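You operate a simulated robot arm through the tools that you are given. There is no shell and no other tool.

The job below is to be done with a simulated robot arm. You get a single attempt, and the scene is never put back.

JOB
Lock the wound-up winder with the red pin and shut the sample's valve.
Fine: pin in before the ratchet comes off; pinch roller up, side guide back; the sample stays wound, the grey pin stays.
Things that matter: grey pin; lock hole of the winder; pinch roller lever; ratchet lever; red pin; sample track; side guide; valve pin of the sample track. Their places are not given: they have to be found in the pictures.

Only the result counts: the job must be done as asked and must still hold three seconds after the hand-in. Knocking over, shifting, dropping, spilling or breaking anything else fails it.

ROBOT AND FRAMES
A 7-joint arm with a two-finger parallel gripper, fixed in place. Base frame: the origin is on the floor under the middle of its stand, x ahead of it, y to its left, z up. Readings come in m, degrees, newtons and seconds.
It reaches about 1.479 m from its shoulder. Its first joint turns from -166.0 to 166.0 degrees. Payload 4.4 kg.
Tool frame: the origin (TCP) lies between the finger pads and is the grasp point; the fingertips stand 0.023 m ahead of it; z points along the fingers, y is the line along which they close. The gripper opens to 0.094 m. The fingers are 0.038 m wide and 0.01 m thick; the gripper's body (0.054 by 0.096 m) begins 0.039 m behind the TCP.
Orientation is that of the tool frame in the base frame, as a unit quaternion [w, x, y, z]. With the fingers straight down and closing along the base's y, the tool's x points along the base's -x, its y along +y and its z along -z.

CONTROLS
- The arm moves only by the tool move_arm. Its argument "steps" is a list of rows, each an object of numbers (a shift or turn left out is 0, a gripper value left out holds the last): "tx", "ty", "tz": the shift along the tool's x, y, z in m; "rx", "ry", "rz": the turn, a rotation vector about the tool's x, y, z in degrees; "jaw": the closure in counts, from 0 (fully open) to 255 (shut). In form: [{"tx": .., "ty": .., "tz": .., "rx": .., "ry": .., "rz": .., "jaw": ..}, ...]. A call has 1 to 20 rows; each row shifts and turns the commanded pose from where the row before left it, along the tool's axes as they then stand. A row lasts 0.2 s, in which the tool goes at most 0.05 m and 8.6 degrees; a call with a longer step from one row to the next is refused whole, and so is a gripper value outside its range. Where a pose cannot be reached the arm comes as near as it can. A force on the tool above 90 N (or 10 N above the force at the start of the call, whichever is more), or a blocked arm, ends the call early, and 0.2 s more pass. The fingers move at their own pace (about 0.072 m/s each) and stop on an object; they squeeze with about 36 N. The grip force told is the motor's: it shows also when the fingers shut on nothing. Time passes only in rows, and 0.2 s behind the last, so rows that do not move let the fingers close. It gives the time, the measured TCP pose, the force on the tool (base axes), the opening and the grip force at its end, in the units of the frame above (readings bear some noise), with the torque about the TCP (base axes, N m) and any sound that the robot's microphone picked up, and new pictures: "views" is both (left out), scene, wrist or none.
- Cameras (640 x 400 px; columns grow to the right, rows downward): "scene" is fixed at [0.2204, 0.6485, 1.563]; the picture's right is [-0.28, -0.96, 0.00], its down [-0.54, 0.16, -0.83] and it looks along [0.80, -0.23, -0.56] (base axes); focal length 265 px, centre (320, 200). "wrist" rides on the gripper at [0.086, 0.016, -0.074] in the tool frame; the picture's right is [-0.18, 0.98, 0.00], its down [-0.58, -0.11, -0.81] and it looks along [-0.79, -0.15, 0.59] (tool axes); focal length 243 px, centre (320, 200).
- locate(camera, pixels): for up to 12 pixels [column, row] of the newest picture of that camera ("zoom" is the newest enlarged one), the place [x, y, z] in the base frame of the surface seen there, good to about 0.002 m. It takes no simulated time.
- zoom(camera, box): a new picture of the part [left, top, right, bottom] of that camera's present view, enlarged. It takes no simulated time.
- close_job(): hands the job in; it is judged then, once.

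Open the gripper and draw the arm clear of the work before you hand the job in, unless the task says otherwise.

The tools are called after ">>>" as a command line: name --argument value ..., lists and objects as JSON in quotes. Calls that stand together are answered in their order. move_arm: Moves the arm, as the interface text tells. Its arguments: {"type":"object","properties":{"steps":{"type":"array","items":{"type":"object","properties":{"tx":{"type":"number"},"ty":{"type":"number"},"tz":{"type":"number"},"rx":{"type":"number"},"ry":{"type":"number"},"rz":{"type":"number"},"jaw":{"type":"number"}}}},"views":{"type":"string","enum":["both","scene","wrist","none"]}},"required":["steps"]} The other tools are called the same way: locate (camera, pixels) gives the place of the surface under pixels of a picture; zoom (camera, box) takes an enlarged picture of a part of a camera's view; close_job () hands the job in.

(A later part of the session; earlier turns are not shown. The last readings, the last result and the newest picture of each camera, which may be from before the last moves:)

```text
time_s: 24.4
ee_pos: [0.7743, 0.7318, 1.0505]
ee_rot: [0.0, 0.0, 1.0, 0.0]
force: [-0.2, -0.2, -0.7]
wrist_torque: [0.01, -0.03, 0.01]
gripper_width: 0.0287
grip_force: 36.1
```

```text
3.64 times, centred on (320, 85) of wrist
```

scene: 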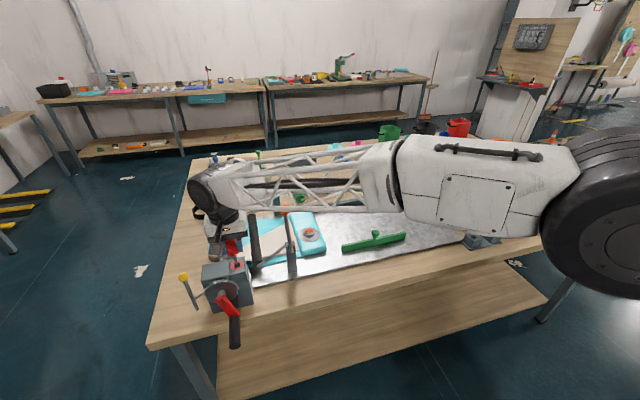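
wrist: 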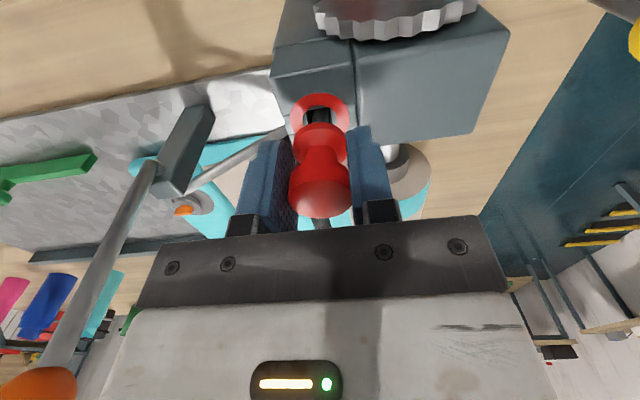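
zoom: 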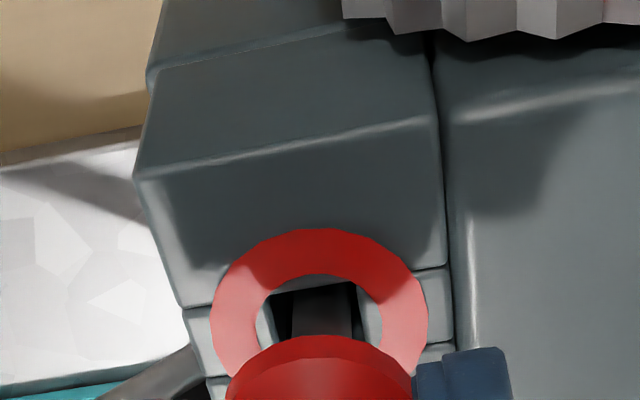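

The shank is inside the hole with no force. I continue down until the flange seats (TCP z≈1.030).

>>> move_arm --steps '[{"tz": 0.005}, {"tz": 0.005}, {"tz": 0.005}, {"tz": 0.003}, {}]' --views "wrist"

>>> zoom --camera "wrist" --box '[260, 50, 380, 160]'

```text
time_s: 25.6
ee_pos: [0.7733, 0.7294, 1.0325]
ee_rot: [0.0, 0.0, 1.0, 0.0]
force: [-0.6, -0.3, -0.9]
wrist_torque: [0.0, 0.01, 0.0]
gripper_width: 0.0287
grip_force: 35.9
```

wrist: 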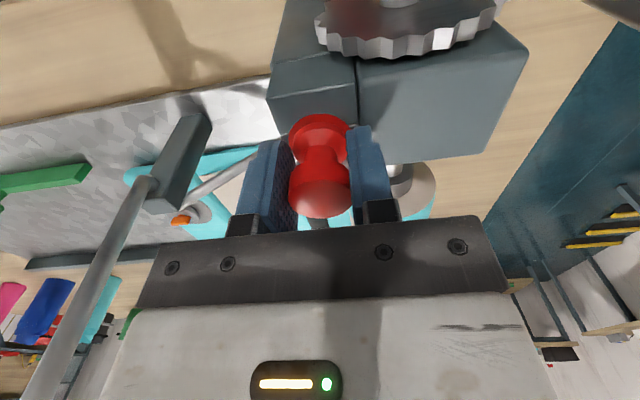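

```text
3.64 times, centred on (320, 105) of wrist
```

zoom: 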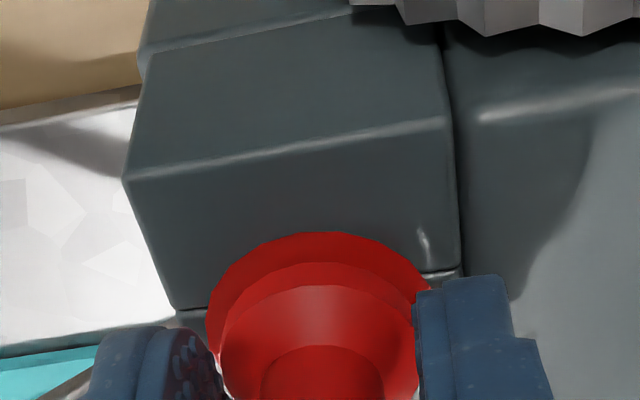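

The flange is nearly on the ring, with force still about zero; I go down a few more mm to feel the seat.

>>> move_arm --steps '[{"tz": 0.002}, {"tz": 0.001}, {}]' --views "none"

```text
time_s: 26.4
ee_pos: [0.7733, 0.7314, 1.0287]
ee_rot: [0.001, 0.0, 1.0, 0.001]
force: [0.9, -0.4, 3.7]
wrist_torque: [-0.04, -0.06, -0.03]
gripper_width: 0.0285
grip_force: 36.1
```

Force z rose to 3.7 N, suggesting contact; one more millimetre to confirm.

>>> move_arm --steps '[{"tz": 0.001}, {}]' --views "none"

```text
time_s: 27.0
ee_pos: [0.7724, 0.7316, 1.0292]
ee_rot: [0.002, 0.001, 1.0, 0.001]
force: [-2.3, -2.2, 16.4]
wrist_torque: [-0.11, 0.1, -0.02]
gripper_width: 0.0288
grip_force: 36.0
```

The pin is seated (16 N reaction). I relax 1.5 mm upward, open the jaw and lift away.

>>> move_arm --steps '[{"tz": -0.0015}, {"jaw": 100}, {"jaw": 100}, {"jaw": 100}, {"tz": -0.02}, {"tz": -0.03}, {"tz": -0.03}, {"tz": -0.03}, {}]'

>>> zoom --camera "wrist" --box '[250, 0, 400, 140]'

```text
time_s: 29.0
ee_pos: [0.7726, 0.7291, 1.14]
ee_rot: [-0.001, 0.001, 1.0, 0.0]
force: [0.0, -0.4, -0.4]
wrist_torque: [-0.02, 0.03, 0.03]
gripper_width: 0.0569
grip_force: 0.1
```

scene: 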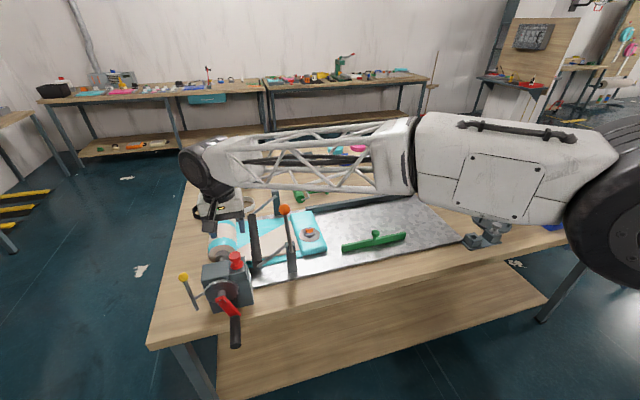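
wrist: 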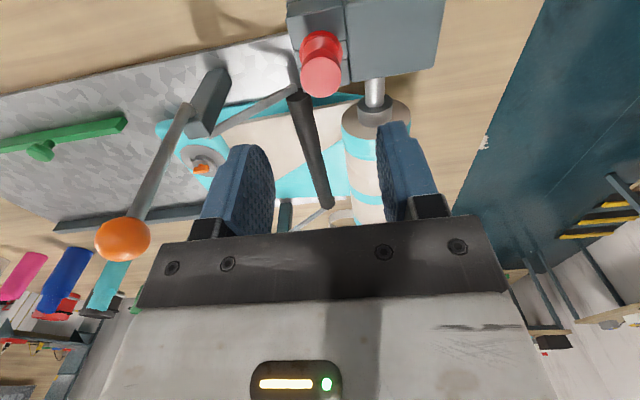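

```text
2.86 times, centred on (325, 70) of wrist
```

zoom: 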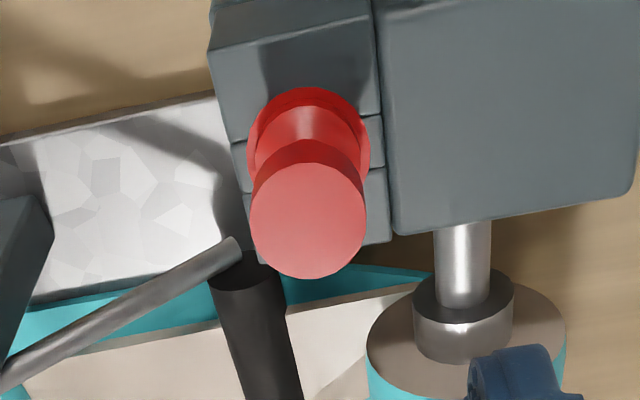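

The red pin stands seated in the ring (wrist (320,75)). I check its height and then move to a viewpoint for the ratchet lever.

>>> locate --camera "wrist" --pixels '[[322, 77], [321, 48]]'

>>> move_arm --steps '[{"tx": 0.034, "ty": 0.01}, {"tx": 0.034, "ty": 0.02}, {"tx": 0.034, "ty": 0.02}, {"tx": 0.034, "ty": 0.02, "tz": 0.01}, {"tx": 0.034, "ty": 0.02, "tz": 0.01}, {"tx": 0.034, "ty": 0.02, "tz": 0.01}, {"tx": 0.034, "ty": 0.02, "tz": 0.02}, {"tx": 0.034, "ty": 0.01, "tz": 0.02}, {}]'

>>> zoom --camera "wrist" --box '[230, 80, 410, 230]'

```text
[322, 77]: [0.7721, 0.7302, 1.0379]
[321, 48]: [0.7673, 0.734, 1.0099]
```

```text
time_s: 31.0
ee_pos: [0.5028, 0.8721, 1.0723]
ee_rot: [0.0, 0.0, 1.0, 0.0]
force: [0.5, 0.0, -0.3]
wrist_torque: [0.01, -0.04, 0.02]
gripper_width: 0.0573
grip_force: 0.0
```

scene: 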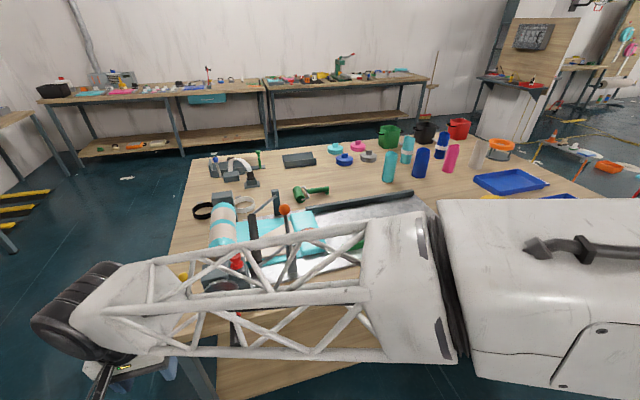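
wrist: 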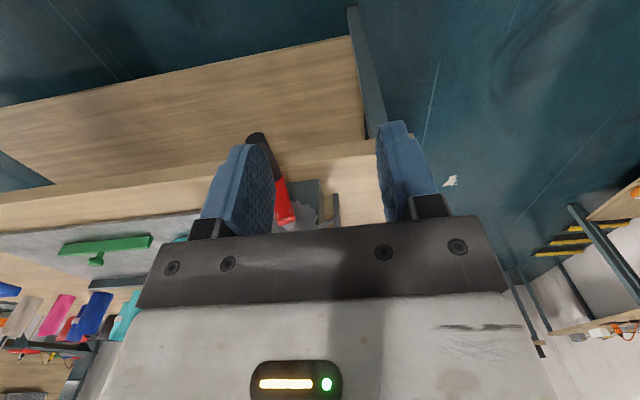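

```text
2.67 times, centred on (320, 155) of wrist
```

zoom: 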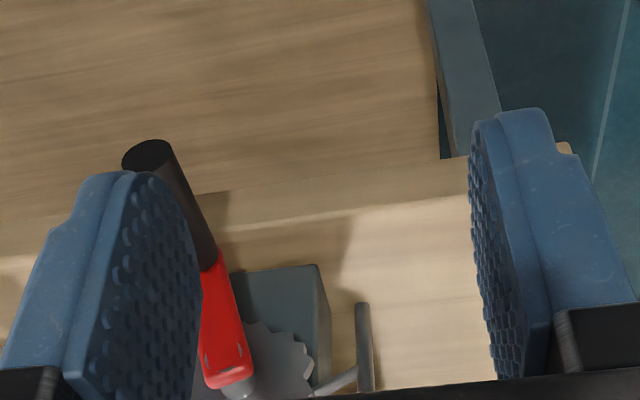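

From here the palm hides the lever. I open the fingers, lower, and tilt the hand 30° so that the wrist camera looks more horizontally at the ratchet lever.

>>> move_arm --steps '[{"tz": 0.03, "jaw": 0}, {"tz": 0.03}, {"ry": -7.5}, {"ry": -7.5}, {"ry": -7.5}, {"ry": -7.5}, {}]' --views "wrist"

>>> zoom --camera "wrist" --box '[230, 60, 410, 220]'

```text
time_s: 32.6
ee_pos: [0.4995, 0.8707, 1.0112]
ee_rot: [0.26, 0.0, 0.966, 0.0]
force: [0.1, -0.2, -0.4]
wrist_torque: [-0.03, -0.01, 0.0]
gripper_width: 0.0941
grip_force: 0.0
```

wrist: 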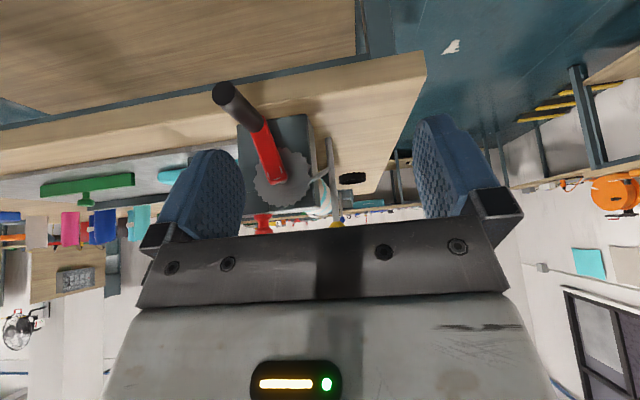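

```text
2.50 times, centred on (320, 140) of wrist
```

zoom: 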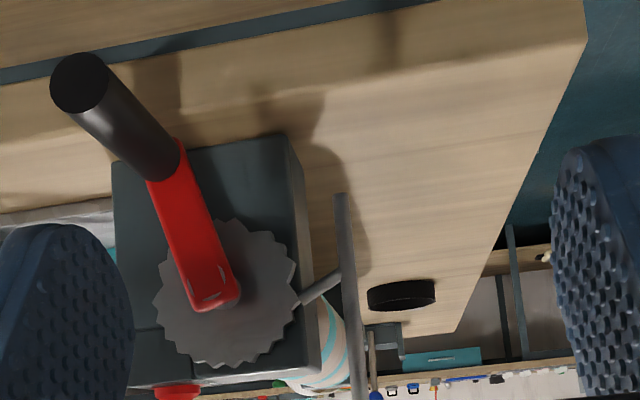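

The pawl runs from the lever (x≈0.733, y≈0.852) to the wheel, so pulling the yellow ball toward +y should free it. I go back upright, rise, and move above the ball with the fingers open.

>>> move_arm --steps '[{"ry": 7.5}, {"ry": 7.5}, {"ry": 7.5}, {"ry": 7.5}, {"tz": -0.045}, {"tz": -0.045}, {"tz": -0.045}, {"tx": -0.038, "ty": -0.003}, {"tx": -0.038, "ty": -0.003}, {"tx": -0.038, "ty": -0.003}, {"tx": -0.038, "ty": -0.003}, {"tx": -0.038, "ty": -0.003}, {"tx": -0.0375, "ty": -0.003}, {}, {}]' --views "wrist"

```text
time_s: 35.8
ee_pos: [0.7307, 0.8533, 1.1431]
ee_rot: [0.0, 0.001, 1.0, 0.0]
force: [-1.5, -0.1, -0.5]
wrist_torque: [-0.01, 0.02, 0.01]
gripper_width: 0.0937
grip_force: 0.0
```

wrist: 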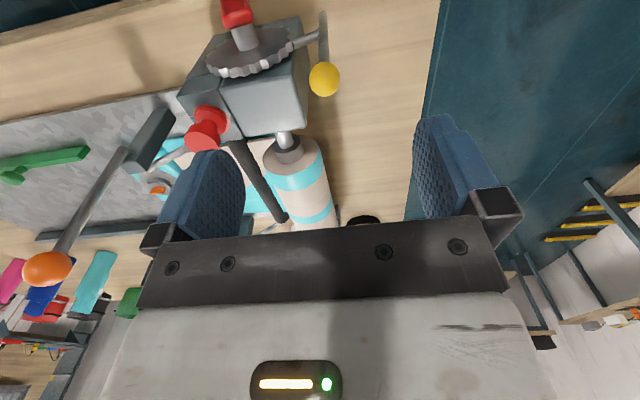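

The ball is at (324,79); I zoom on the lever and locate ball, rod and pawl.

>>> zoom --camera "wrist" --box '[250, 0, 370, 110]'

>>> locate --camera "wrist" --pixels '[[324, 79], [310, 78], [338, 79], [324, 62], [324, 95], [323, 40], [323, 15], [300, 42], [207, 115]]'

```text
3.64 times, centred on (310, 55) of wrist
```

zoom: 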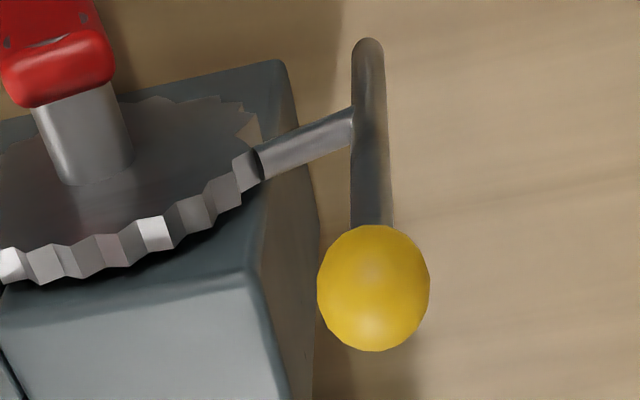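

```text
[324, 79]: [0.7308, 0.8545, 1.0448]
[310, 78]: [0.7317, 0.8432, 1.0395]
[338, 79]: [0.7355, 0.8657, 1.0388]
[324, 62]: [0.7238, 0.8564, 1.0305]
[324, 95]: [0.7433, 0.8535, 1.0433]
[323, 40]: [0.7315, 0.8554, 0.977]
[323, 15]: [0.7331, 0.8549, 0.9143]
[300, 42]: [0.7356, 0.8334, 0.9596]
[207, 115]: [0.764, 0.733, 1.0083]
```

Ball centre ≈ (0.737, 0.854, 1.034). I lower the open fingers around it and narrow the jaw so that the ball is caged without squeezing.

>>> move_arm --steps '[{"tx": -0.005, "tz": 0.02}, {"tz": 0.025}, {"tz": 0.025}, {"tz": 0.025}, {"tz": 0.006}, {"jaw": 105}, {"jaw": 105}, {"jaw": 105}]' --views "wrist"

```text
time_s: 37.6
ee_pos: [0.7349, 0.852, 1.0434]
ee_rot: [0.0, 0.0, 1.0, 0.0]
force: [0.5, 0.2, 1.3]
wrist_torque: [0.04, -0.02, -0.01]
gripper_width: 0.0554
grip_force: 0.0
```

wrist: 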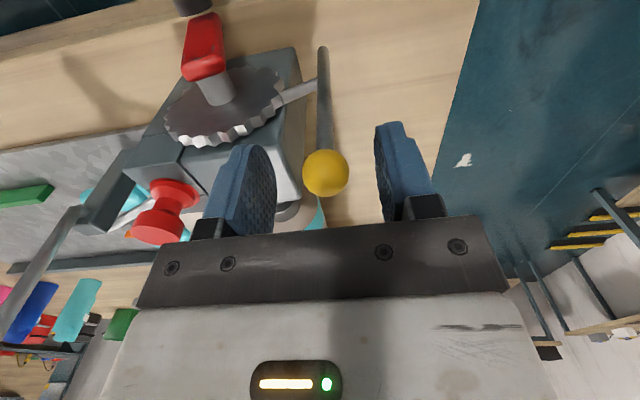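

The ball is caged between the fingers. I now push gently toward +y in small steps.

>>> move_arm --steps '[{"ty": 0.008}, {"ty": 0.008}, {"ty": 0.008}, {"ty": 0.006}, {}]' --views "wrist"

```text
time_s: 38.8
ee_pos: [0.7331, 0.8803, 1.0424]
ee_rot: [0.0, 0.0, 1.0, -0.001]
force: [-0.4, 0.3, -0.2]
wrist_torque: [0.0, -0.02, -0.03]
gripper_width: 0.0555
grip_force: 0.0
```

wrist: 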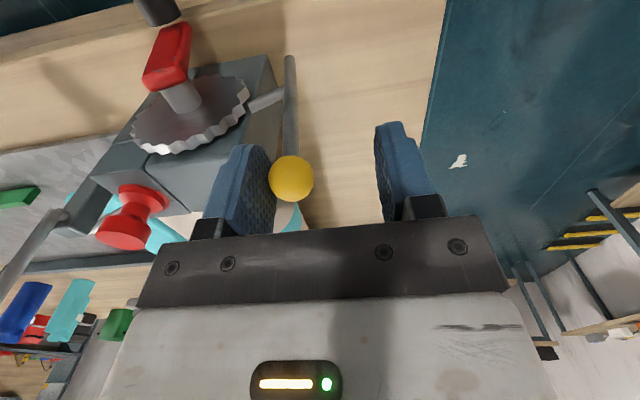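

The finger has reached the ball with little force; I zoom to check whether the pawl has moved from the wheel.

>>> zoom --camera "wrist" --box '[220, 40, 340, 220]'

>>> locate --camera "wrist" --pixels '[[291, 178], [289, 60], [290, 130], [252, 105], [284, 93]]'

```text
2.22 times, centred on (280, 130) of wrist
```

zoom: 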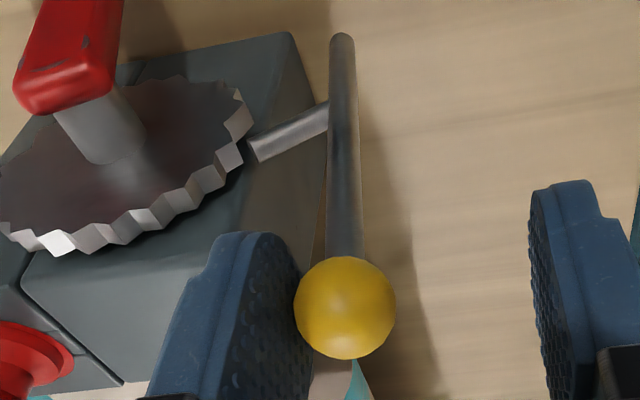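

```text
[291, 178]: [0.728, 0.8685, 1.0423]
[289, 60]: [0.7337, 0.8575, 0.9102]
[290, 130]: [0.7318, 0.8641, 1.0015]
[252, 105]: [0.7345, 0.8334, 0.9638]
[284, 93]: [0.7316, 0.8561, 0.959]
```

The lever pivots at its lower end and the pawl has started to leave the wheel. I keep pushing, lowering slightly along the arc.

>>> move_arm --steps '[{"ty": 0.008, "tz": 0.001}, {"ty": 0.008, "tz": 0.002}, {"ty": 0.008, "tz": 0.003}, {"ty": 0.008, "tz": 0.004}, {}]' --views "wrist"

>>> zoom --camera "wrist" --box '[180, 20, 340, 220]'

```text
time_s: 40.0
ee_pos: [0.7324, 0.9143, 1.0349]
ee_rot: [0.0, -0.001, 1.0, 0.0]
force: [0.0, 0.3, -0.1]
wrist_torque: [0.01, 0.02, -0.02]
gripper_width: 0.0556
grip_force: 0.0
```

wrist: 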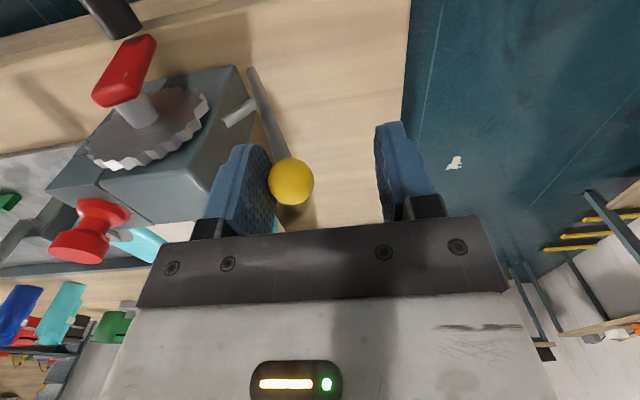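

```text
2.00 times, centred on (260, 120) of wrist
```

zoom: 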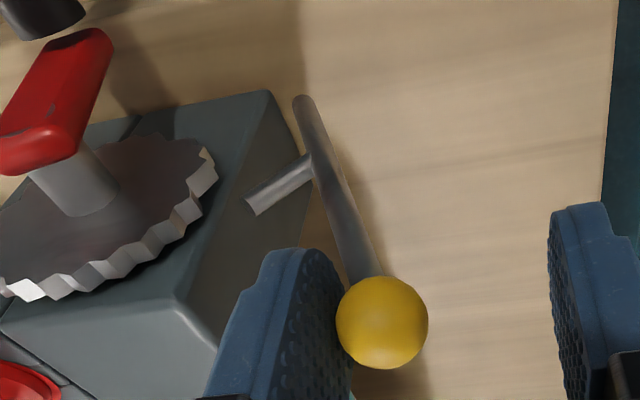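

The pawl is clear of the wheel with nearly zero force. I push further to find the lever's end stop.

>>> move_arm --steps '[{"ty": 0.008, "tz": 0.004}, {"ty": 0.008, "tz": 0.004}, {"ty": 0.008, "tz": 0.005}, {}]' --views "wrist"

>>> zoom --camera "wrist" --box '[160, 20, 320, 220]'

```text
time_s: 41.0
ee_pos: [0.7341, 0.9383, 1.0204]
ee_rot: [0.001, 0.0, 1.0, 0.0]
force: [0.4, -0.8, 0.3]
wrist_torque: [-0.04, -0.02, -0.03]
gripper_width: 0.0553
grip_force: 0.1
```

wrist: 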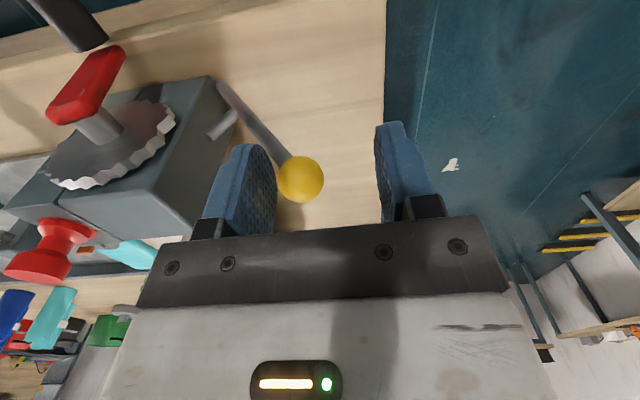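

```text
2.00 times, centred on (240, 120) of wrist
```

zoom: 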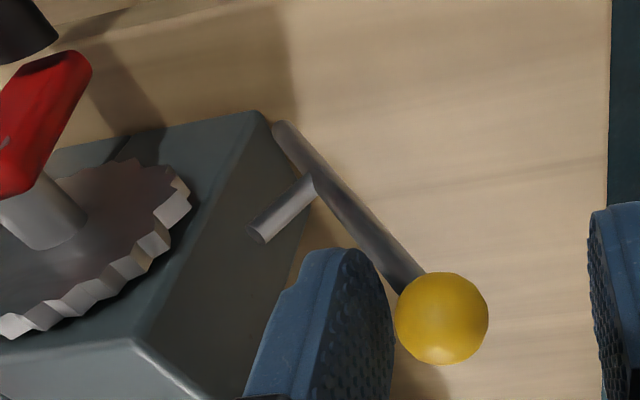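

The ball seems to have moved on ahead of the finger (gap visible at (276,180)); I locate it and wait briefly to see whether it rests there.

>>> locate --camera "wrist" --pixels '[[301, 178], [225, 88], [281, 180], [322, 178], [265, 125]]'

>>> move_arm --steps '[{}, {}, {}]' --views "wrist"

```text
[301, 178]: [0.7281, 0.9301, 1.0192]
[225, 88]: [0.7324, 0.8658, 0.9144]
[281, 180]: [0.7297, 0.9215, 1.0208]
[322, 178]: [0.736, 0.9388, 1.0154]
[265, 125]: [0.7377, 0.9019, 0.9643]
```

```text
time_s: 41.8
ee_pos: [0.733, 0.9378, 1.0205]
ee_rot: [0.001, 0.0, 1.0, 0.0]
force: [0.1, 0.5, 0.1]
wrist_torque: [0.01, 0.02, 0.03]
gripper_width: 0.0555
grip_force: 0.1
```

wrist: 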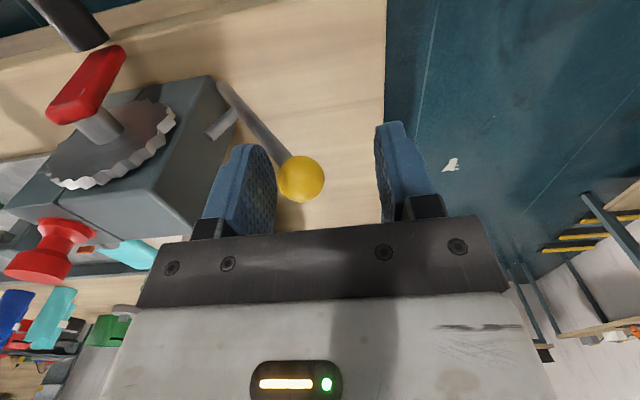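

The ratchet lever rests at about 35° out (ball at y≈0.93), pawl free, and it stays there without the finger. I rise clear and travel above the orange ball of the pinch roller lever.

>>> move_arm --steps '[{"tz": -0.02, "ty": -0.004, "jaw": 60}, {"tz": -0.045}, {"tz": -0.045}, {"tz": -0.045}, {"tz": -0.045}, {"tz": -0.035}, {"ty": -0.04, "tx": -0.007}, {"ty": -0.04, "tx": -0.007}, {"ty": -0.04, "tx": -0.007}, {"ty": -0.04, "tx": -0.007}, {"ty": -0.04, "tx": -0.007}, {"ty": -0.04, "tx": -0.007}, {"ty": -0.04, "tx": -0.007}, {"ty": -0.04, "tx": -0.007}, {"ty": -0.034, "tx": -0.011}, {}, {}]'

>>> zoom --camera "scene" --box '[160, 230, 280, 350]'

```text
time_s: 45.4
ee_pos: [0.8015, 0.5812, 1.2521]
ee_rot: [0.001, 0.0, 1.0, 0.0]
force: [-0.4, -0.5, 0.3]
wrist_torque: [0.0, 0.01, -0.03]
gripper_width: 0.0718
grip_force: 0.0
```

scene: 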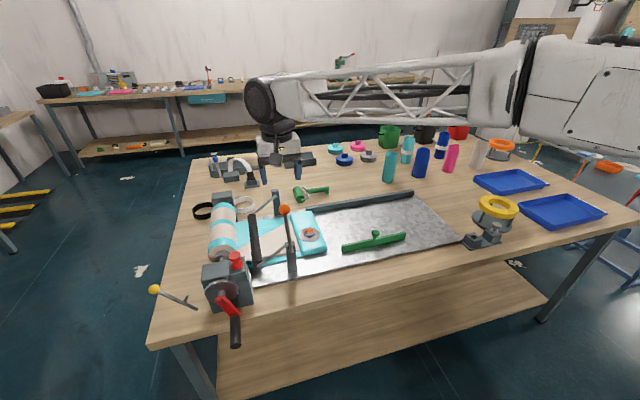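
wrist: 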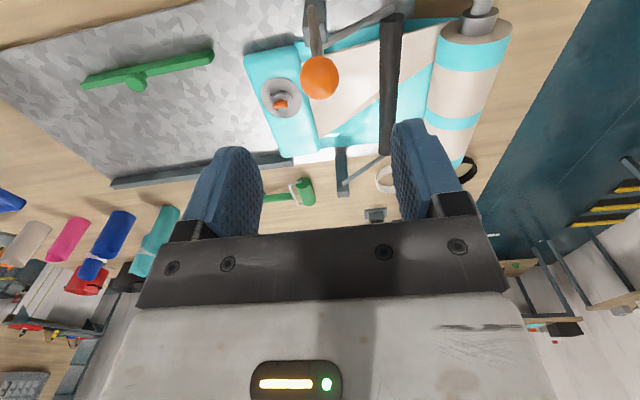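

```text
3.33 times, centred on (220, 290) of scene
```

zoom: 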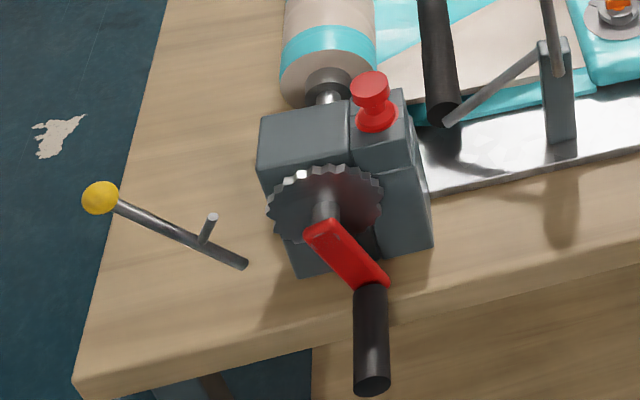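

The ratchet lever now looks far out and free; I locate its ball and check the orange ball and pinch roller geometry.

>>> locate --camera "scene" --pixels '[[154, 289.5], [195, 308], [237, 258]]'

>>> locate --camera "wrist" --pixels '[[320, 77], [301, 77], [339, 77], [320, 58], [316, 30], [345, 35], [390, 25], [388, 90], [341, 155], [375, 160], [318, 8]]'

>>> zoom --camera "scene" --box '[235, 185, 325, 285]'

```text
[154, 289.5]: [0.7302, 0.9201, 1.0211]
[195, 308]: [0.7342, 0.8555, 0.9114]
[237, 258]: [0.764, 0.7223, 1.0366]
```

```text
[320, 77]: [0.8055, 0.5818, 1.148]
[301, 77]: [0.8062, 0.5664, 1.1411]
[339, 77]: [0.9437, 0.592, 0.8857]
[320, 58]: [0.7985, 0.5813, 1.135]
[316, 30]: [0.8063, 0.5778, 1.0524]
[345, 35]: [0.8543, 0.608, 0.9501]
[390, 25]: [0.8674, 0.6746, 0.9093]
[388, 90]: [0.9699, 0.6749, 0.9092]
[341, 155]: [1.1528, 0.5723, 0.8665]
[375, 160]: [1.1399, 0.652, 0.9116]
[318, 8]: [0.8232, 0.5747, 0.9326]
```

```text
4.00 times, centred on (280, 235) of scene
```

zoom: 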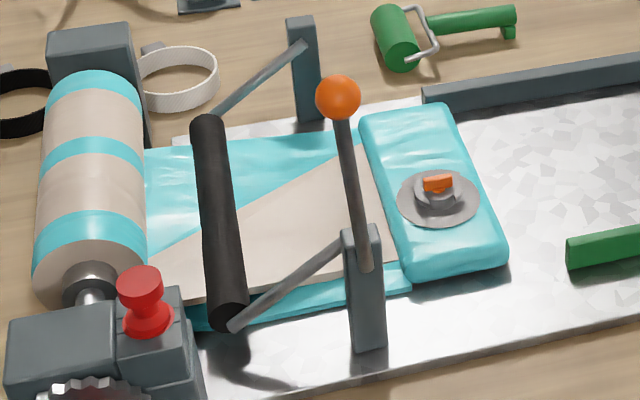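

I locate the lever's foot and the arm's joint on the near post to know the pivot height.

>>> locate --camera "scene" --pixels '[[291, 251.5], [287, 230], [284.5, 247], [259, 265], [292, 243.5], [282, 248], [270, 258], [276, 190.5], [273, 197]]'

```text
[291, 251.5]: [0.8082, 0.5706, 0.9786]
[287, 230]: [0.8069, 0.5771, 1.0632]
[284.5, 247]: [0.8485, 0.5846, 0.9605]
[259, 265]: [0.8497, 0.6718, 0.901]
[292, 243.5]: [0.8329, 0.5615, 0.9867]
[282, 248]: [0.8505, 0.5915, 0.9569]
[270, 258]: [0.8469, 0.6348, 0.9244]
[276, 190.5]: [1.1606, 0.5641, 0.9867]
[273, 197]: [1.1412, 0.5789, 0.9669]
```

The lever pivots near (y 0.571, z 0.975) with the ball ~0.165 m above; the roller lies on the +y side, so pushing the ball toward -y lifts it. I cage the ball.

>>> move_arm --steps '[{"tx": -0.0105, "tz": 0.02}, {"tz": 0.03}, {"tz": 0.03}, {"tz": 0.027}, {"jaw": 105}, {"jaw": 105}, {}]' --views "wrist"

```text
time_s: 47.0
ee_pos: [0.8102, 0.5828, 1.1465]
ee_rot: [0.001, 0.0, 1.0, 0.0]
force: [0.1, 0.2, 0.6]
wrist_torque: [0.0, -0.03, -0.01]
gripper_width: 0.0551
grip_force: 0.0
```

wrist: 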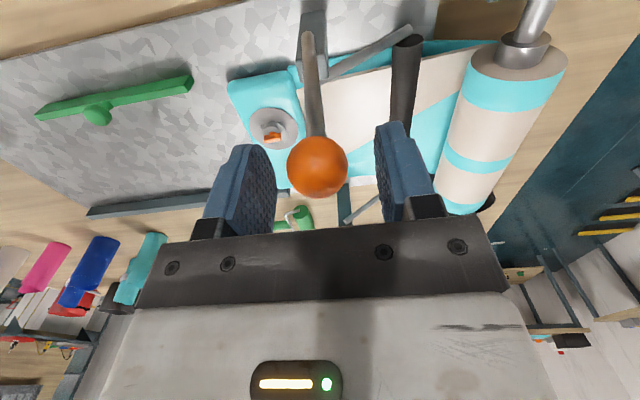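

The orange ball is caged. I push toward -y along the estimated arc by about 20 degrees first.

>>> move_arm --steps '[{"ty": -0.008}, {"ty": -0.008}, {"ty": -0.01}, {"ty": -0.01, "tz": 0.001}, {"ty": -0.01, "tz": 0.001}, {"ty": -0.01, "tz": 0.002}, {"ty": -0.01, "tz": 0.003}, {}]' --views "both"

```text
time_s: 48.8
ee_pos: [0.81, 0.5125, 1.1417]
ee_rot: [-0.001, 0.0, 1.0, -0.001]
force: [-1.6, 5.0, 1.0]
wrist_torque: [0.09, 0.03, 0.06]
gripper_width: 0.0574
grip_force: 2.6
```

scene: 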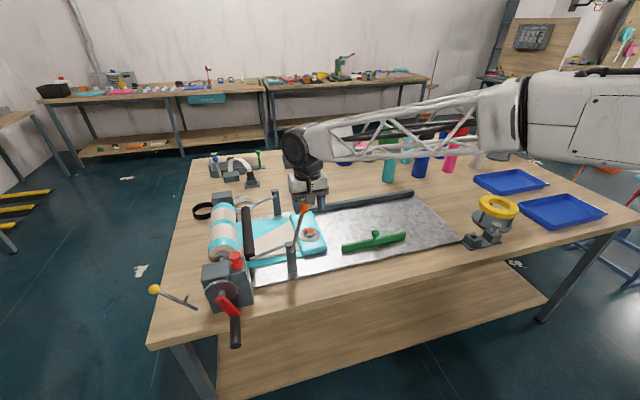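
wrist: 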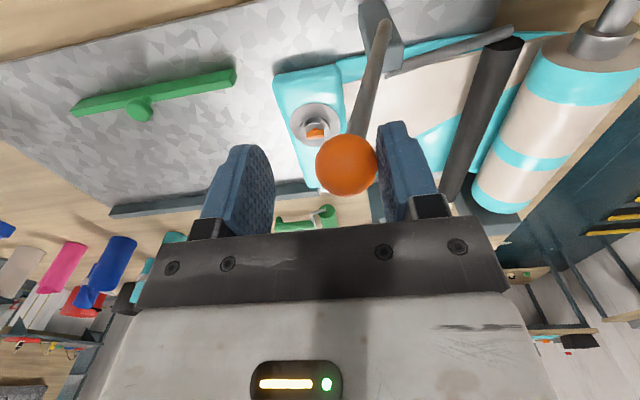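

The roller is rising, with about 5 N resistance. I continue following the arc another ~20 degrees.

>>> move_arm --steps '[{"ty": -0.0136, "tz": 0.004}, {"ty": -0.0131, "tz": 0.0055}, {"ty": -0.0126, "tz": 0.007}, {"ty": -0.0119, "tz": 0.008}, {}]' --views "both"

```text
time_s: 50.0
ee_pos: [0.8104, 0.4651, 1.1196]
ee_rot: [0.001, 0.001, 1.0, 0.001]
force: [-10.6, 23.6, 26.4]
wrist_torque: [1.35, 0.12, 0.44]
gripper_width: 0.066
grip_force: 12.4
```

scene: 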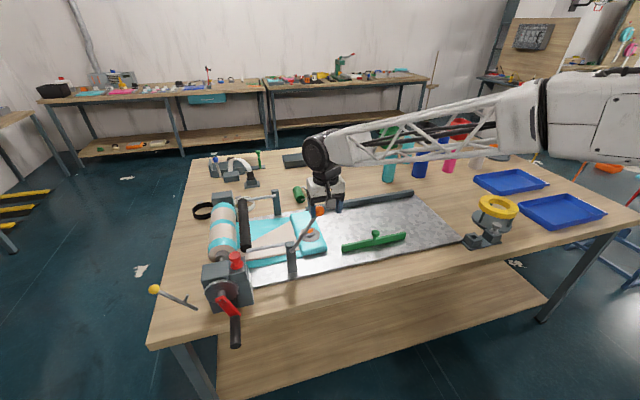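
wrist: 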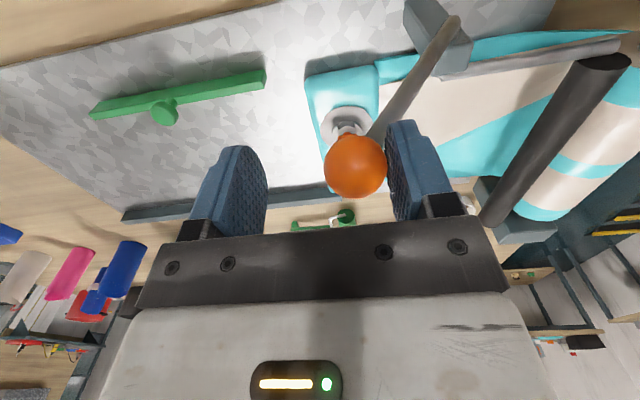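

Force has risen to ~24/26 N and the jaw is being pushed wider; I inspect the roller and lever closely before going on.

>>> zoom --camera "scene" --box '[200, 170, 350, 290]'

>>> zoom --camera "wrist" --box '[320, 0, 640, 220]'

>>> locate --camera "wrist" --pixels '[[355, 165], [440, 35], [605, 62], [490, 215], [390, 120], [560, 120], [600, 150], [580, 50]]'

```text
3.33 times, centred on (275, 230) of scene
```

zoom: 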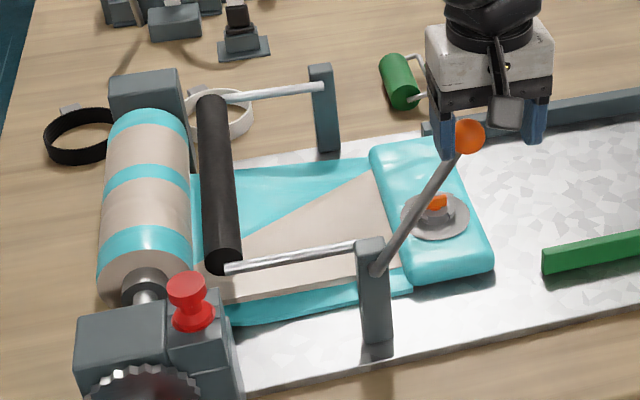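

```text
1.82 times, centred on (480, 110) of wrist
```

zoom: 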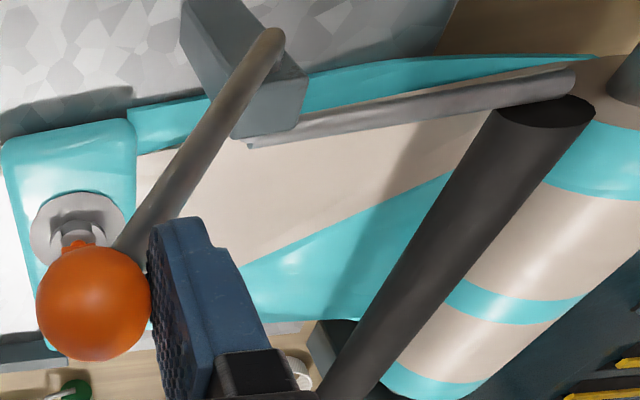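

```text
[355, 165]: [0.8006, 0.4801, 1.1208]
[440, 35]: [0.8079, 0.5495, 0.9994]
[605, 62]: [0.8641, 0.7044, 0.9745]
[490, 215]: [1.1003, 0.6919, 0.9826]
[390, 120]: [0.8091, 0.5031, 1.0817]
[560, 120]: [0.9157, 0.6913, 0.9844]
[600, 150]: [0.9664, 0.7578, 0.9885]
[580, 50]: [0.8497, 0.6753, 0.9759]
```

The arms are about level now; the high z-force comes from the fingertip pressing on the inclined rod. I raise the hand so that only the fingertip region touches the ball, then continue pushing toward -y.

>>> move_arm --steps '[{"tz": -0.006}, {"tz": -0.006}, {"tz": -0.004}, {}]' --views "wrist"

```text
time_s: 51.0
ee_pos: [0.8103, 0.4638, 1.1324]
ee_rot: [0.001, 0.0, 1.0, 0.0]
force: [0.0, 25.0, -11.8]
wrist_torque: [0.16, 0.03, 0.08]
gripper_width: 0.0664
grip_force: 12.8
```

wrist: 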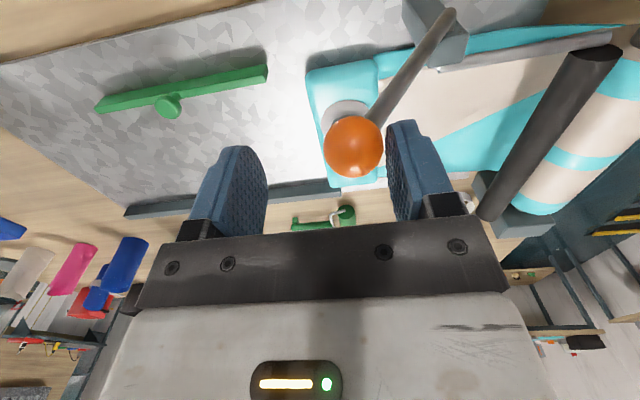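

The ball sits ≈35° from its start and resists with 25 N – likely the end stop. I back off slightly and see whether it stays up.

>>> move_arm --steps '[{"ty": 0.005}, {"ty": 0.005}, {"ty": 0.005}, {}]' --views "wrist"

>>> locate --camera "wrist" --pixels '[[355, 147]]'

```text
time_s: 52.0
ee_pos: [0.8111, 0.4774, 1.1331]
ee_rot: [0.002, 0.0, 1.0, 0.0]
force: [0.7, 0.5, -0.1]
wrist_torque: [-0.02, -0.02, 0.01]
gripper_width: 0.0555
grip_force: 0.1
```

wrist: 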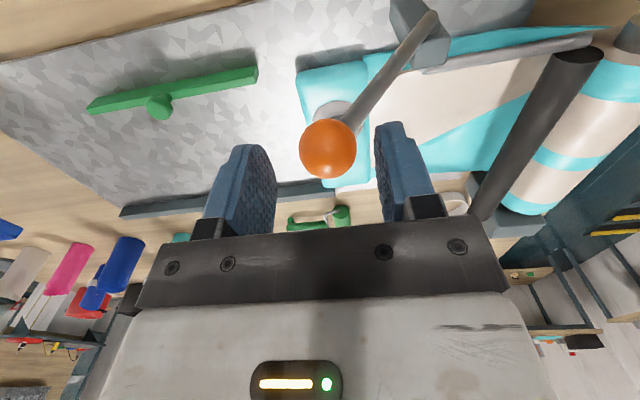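

```text
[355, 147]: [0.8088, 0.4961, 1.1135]
```

The ball stays put with no finger contact and zero force, so the pinch roller holds up. I open the jaw, rise clear and look at it again.

>>> move_arm --steps '[{"jaw": 60}, {"tz": -0.02}, {"tz": -0.04}, {"tz": -0.04}, {"tz": -0.03}, {"ty": -0.04}, {"ty": -0.04}, {"ty": -0.04}, {"ty": -0.04, "tx": 0.04}, {"tx": 0.045}, {"tx": 0.045}, {}]'

>>> zoom --camera "scene" --box '[140, 170, 340, 330]'

```text
refused: row 9 steps farther than a row can; nothing moved
```

```text
2.50 times, centred on (240, 250) of scene
```

zoom: 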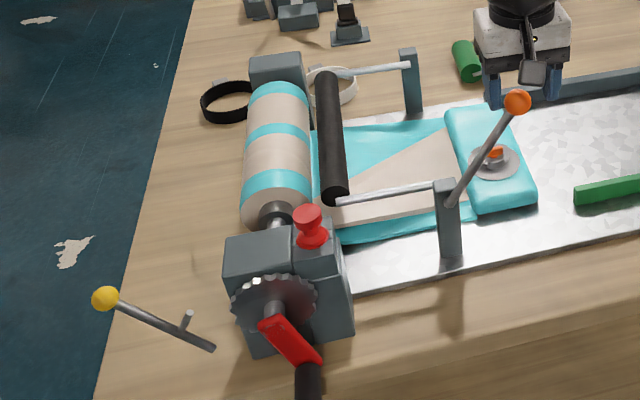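

Row 9 was too long; the roller is visibly up in the scene. I repeat the retreat with smaller rows, heading to view the side guide.

>>> move_arm --steps '[{"jaw": 60}, {"tz": -0.02}, {"tz": -0.04}, {"tz": -0.04}, {"tz": -0.02}, {"ty": -0.03, "tx": 0.03}, {"ty": -0.03, "tx": 0.03}, {"ty": -0.03, "tx": 0.03}, {"ty": -0.03, "tx": 0.03}, {"ty": -0.03, "tx": 0.03}, {"ty": -0.03, "tx": 0.03}, {"ty": -0.03, "tx": 0.015}, {"tz": 0.04}, {"tz": 0.04}, {"tz": 0.04}, {}]'

>>> zoom --camera "wrist" --box '[200, 80, 420, 230]'

>>> zoom --camera "scene" --box '[140, 170, 340, 330]'

```text
time_s: 55.4
ee_pos: [0.6165, 0.2679, 1.135]
ee_rot: [0.001, 0.0, 1.0, -0.001]
force: [-0.9, 0.6, -0.7]
wrist_torque: [0.01, -0.01, -0.01]
gripper_width: 0.0718
grip_force: 0.0
```

scene: 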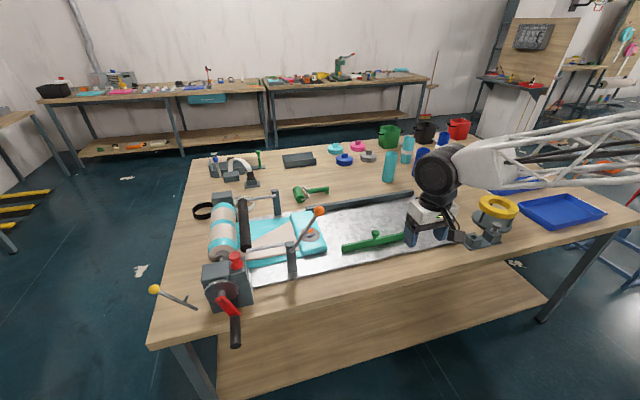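
wrist: 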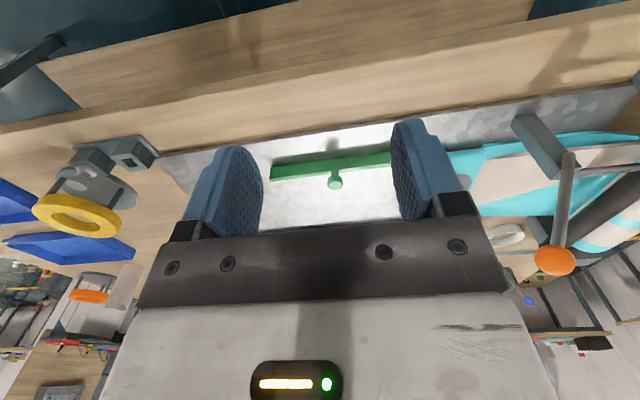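

```text
2.67 times, centred on (310, 155) of wrist
```

zoom: 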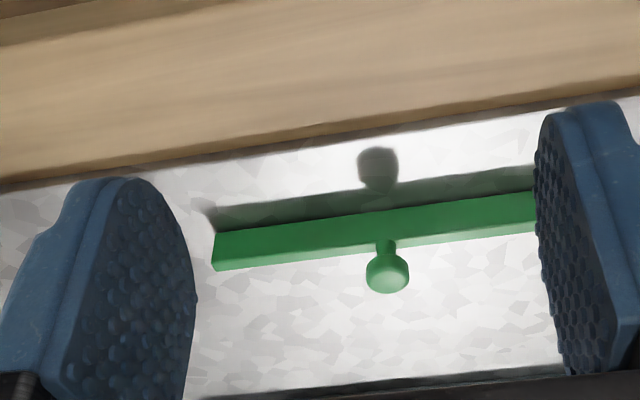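

```text
2.50 times, centred on (240, 250) of scene
```

zoom: 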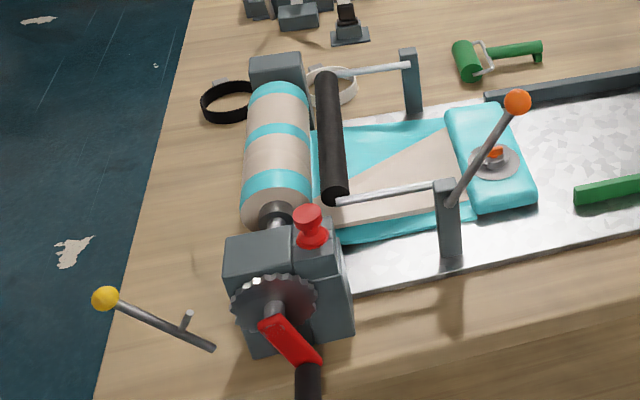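

The side guide's knob is at (335,180) in the wrist view. I locate the knob, bar ends and plate edge.

>>> locate --camera "wrist" --pixels '[[335, 183], [329, 181], [342, 181], [335, 172], [275, 165], [275, 175], [388, 152], [388, 162], [300, 140], [300, 210], [330, 160], [200, 155]]'

>>> zoom --camera "scene" --box '[330, 215, 420, 270]'

```text
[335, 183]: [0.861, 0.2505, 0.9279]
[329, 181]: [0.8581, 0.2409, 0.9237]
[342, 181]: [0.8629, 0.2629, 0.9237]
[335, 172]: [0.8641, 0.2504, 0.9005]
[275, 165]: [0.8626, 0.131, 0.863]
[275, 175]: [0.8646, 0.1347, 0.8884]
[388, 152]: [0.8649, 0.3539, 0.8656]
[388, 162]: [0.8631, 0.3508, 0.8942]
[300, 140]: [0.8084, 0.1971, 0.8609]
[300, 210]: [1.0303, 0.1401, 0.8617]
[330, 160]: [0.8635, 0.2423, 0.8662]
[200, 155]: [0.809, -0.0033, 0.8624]
```

```text
7.11 times, centred on (375, 242) of scene
```

zoom: 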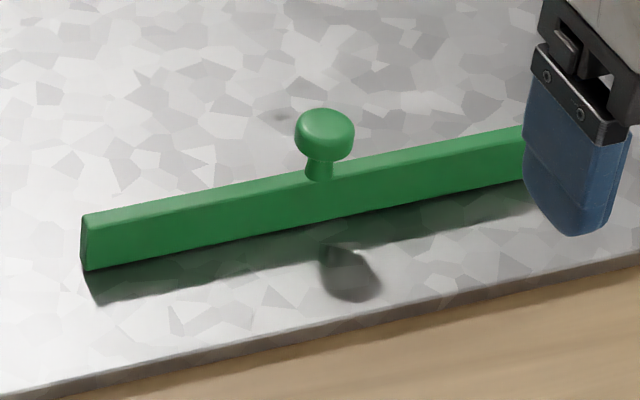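

Knob centre ≈ (0.871, 0.2505), head z 0.912–0.932, bar top 0.894. I move above it and descend with open fingers.

>>> move_arm --steps '[{"tx": -0.043, "ty": -0.003}, {"tx": -0.043, "ty": -0.003}, {"tx": -0.043, "ty": -0.003}, {"tx": -0.043, "ty": -0.003}, {"tx": -0.043, "ty": -0.003}, {"tx": -0.0395, "ty": -0.0025}, {"tz": 0.04}, {"tz": 0.04}, {}, {}]' --views "wrist"

>>> locate --camera "wrist" --pixels '[[320, 80], [320, 90], [300, 80], [340, 80]]'

```text
time_s: 57.6
ee_pos: [0.8683, 0.2495, 1.0525]
ee_rot: [-0.001, 0.0, 1.0, 0.0]
force: [0.5, 0.0, -0.8]
wrist_torque: [-0.01, 0.03, 0.02]
gripper_width: 0.0718
grip_force: 0.0
```

wrist: 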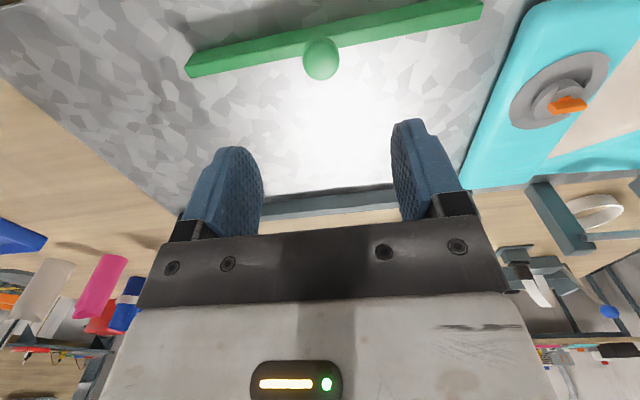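

```text
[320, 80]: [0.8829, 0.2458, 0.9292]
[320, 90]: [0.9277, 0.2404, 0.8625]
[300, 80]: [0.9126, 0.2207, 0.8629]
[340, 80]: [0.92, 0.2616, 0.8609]
```

I locate the knob centre (321,59) and also zoom at the valve, which is well seen here at (562,92).

>>> locate --camera "wrist" --pixels '[[321, 58], [305, 58], [338, 58], [321, 40], [321, 76], [565, 103], [555, 95], [553, 88]]'

>>> zoom --camera "wrist" --box '[490, 30, 640, 150]'

```text
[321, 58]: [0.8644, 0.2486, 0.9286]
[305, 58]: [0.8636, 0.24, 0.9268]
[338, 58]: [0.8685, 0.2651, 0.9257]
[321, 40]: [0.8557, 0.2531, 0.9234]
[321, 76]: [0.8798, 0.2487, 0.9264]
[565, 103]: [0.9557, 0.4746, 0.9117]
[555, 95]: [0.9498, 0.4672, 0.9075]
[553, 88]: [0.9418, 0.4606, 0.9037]
```

```text
3.33 times, centred on (565, 90) of wrist
```

zoom: 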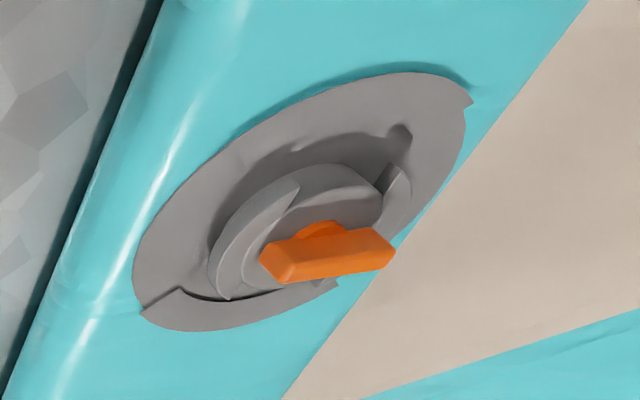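

Knob centre ≈ (0.868, 0.2515). I descend to z≈0.924 and close on the knob.

>>> move_arm --steps '[{"ty": 0.002, "tz": 0.03}, {"tz": 0.03}, {"tz": 0.03}, {"tz": 0.03}, {"tz": 0.0075}, {}, {"jaw": 255}, {"jaw": 255}, {"jaw": 255}, {"jaw": 255}, {}]' --views "wrist"

```text
time_s: 60.0
ee_pos: [0.8704, 0.2502, 0.9236]
ee_rot: [0.0, 0.0, 1.0, 0.0]
force: [-2.4, -25.0, 0.3]
wrist_torque: [-0.21, 0.0, -0.01]
gripper_width: 0.0294
grip_force: 45.5
```

wrist: 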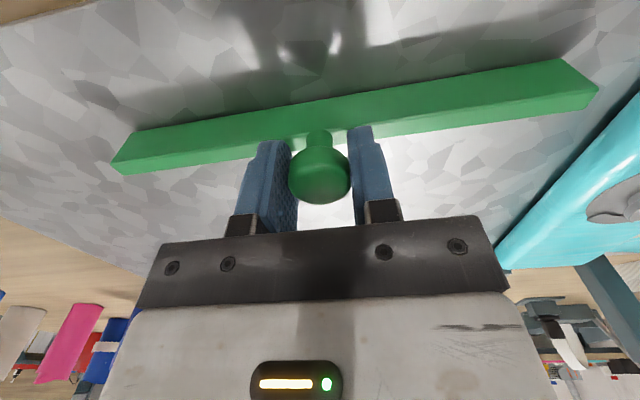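

The -y finger touches first (force y −25 N), so the knob sits ~2 mm toward -y; I shift by −2 mm so that both pads close evenly.

>>> move_arm --steps '[{"ty": -0.001}, {"ty": -0.001}, {}, {}]' --views "none"

```text
time_s: 61.0
ee_pos: [0.8709, 0.2498, 0.9247]
ee_rot: [0.0, 0.0, 1.0, 0.0]
force: [-10.4, -1.2, -11.2]
wrist_torque: [0.0, 0.09, 0.05]
gripper_width: 0.0295
grip_force: 45.1
```

Now evenly gripped. I pull gently toward -x (away from the web) in small steps.

>>> move_arm --steps '[{"tx": 0.004}, {"tx": 0.006}, {"tx": 0.006}, {}]' --views "wrist"

```text
time_s: 62.0
ee_pos: [0.8525, 0.251, 0.9243]
ee_rot: [0.0, 0.0, 1.0, 0.0]
force: [1.7, -2.5, -32.1]
wrist_torque: [-0.02, -0.13, 0.05]
gripper_width: 0.0296
grip_force: 45.1
```

wrist: 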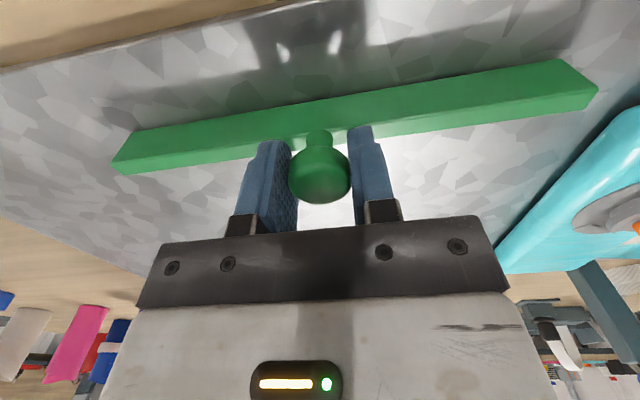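

The guide slides with the hand toward -x. The z-force of −32 N suggests I'm slightly too high, so I lower 1.5 mm and continue pulling.

>>> move_arm --steps '[{"tz": 0.0015}, {"tx": 0.006}, {"tx": 0.006}, {"tx": 0.004}, {}]' --views "wrist"

```text
time_s: 63.2
ee_pos: [0.8382, 0.2497, 0.9236]
ee_rot: [0.001, 0.001, 1.0, 0.0]
force: [1.8, -4.2, -5.0]
wrist_torque: [-0.01, -0.15, 0.1]
gripper_width: 0.0296
grip_force: 44.5
```

wrist: 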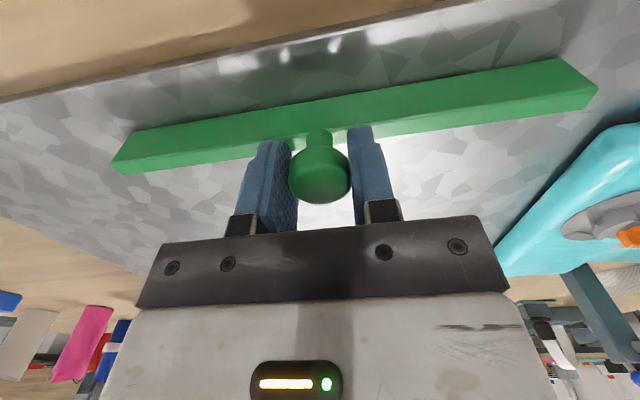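

It slides freely (moved ≈32 mm). I continue in small steps and watch the x-force for an end stop.

>>> move_arm --steps '[{"tx": 0.005}, {"tx": 0.005}, {"tx": 0.004}, {}]' --views "wrist"

```text
time_s: 64.2
ee_pos: [0.824, 0.2496, 0.9237]
ee_rot: [0.0, -0.001, 1.0, 0.0]
force: [0.7, 13.4, -16.2]
wrist_torque: [0.1, 0.08, 0.03]
gripper_width: 0.0296
grip_force: 44.5
```

wrist: 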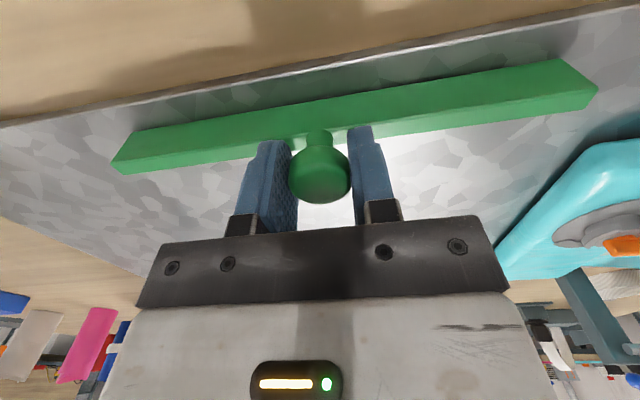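

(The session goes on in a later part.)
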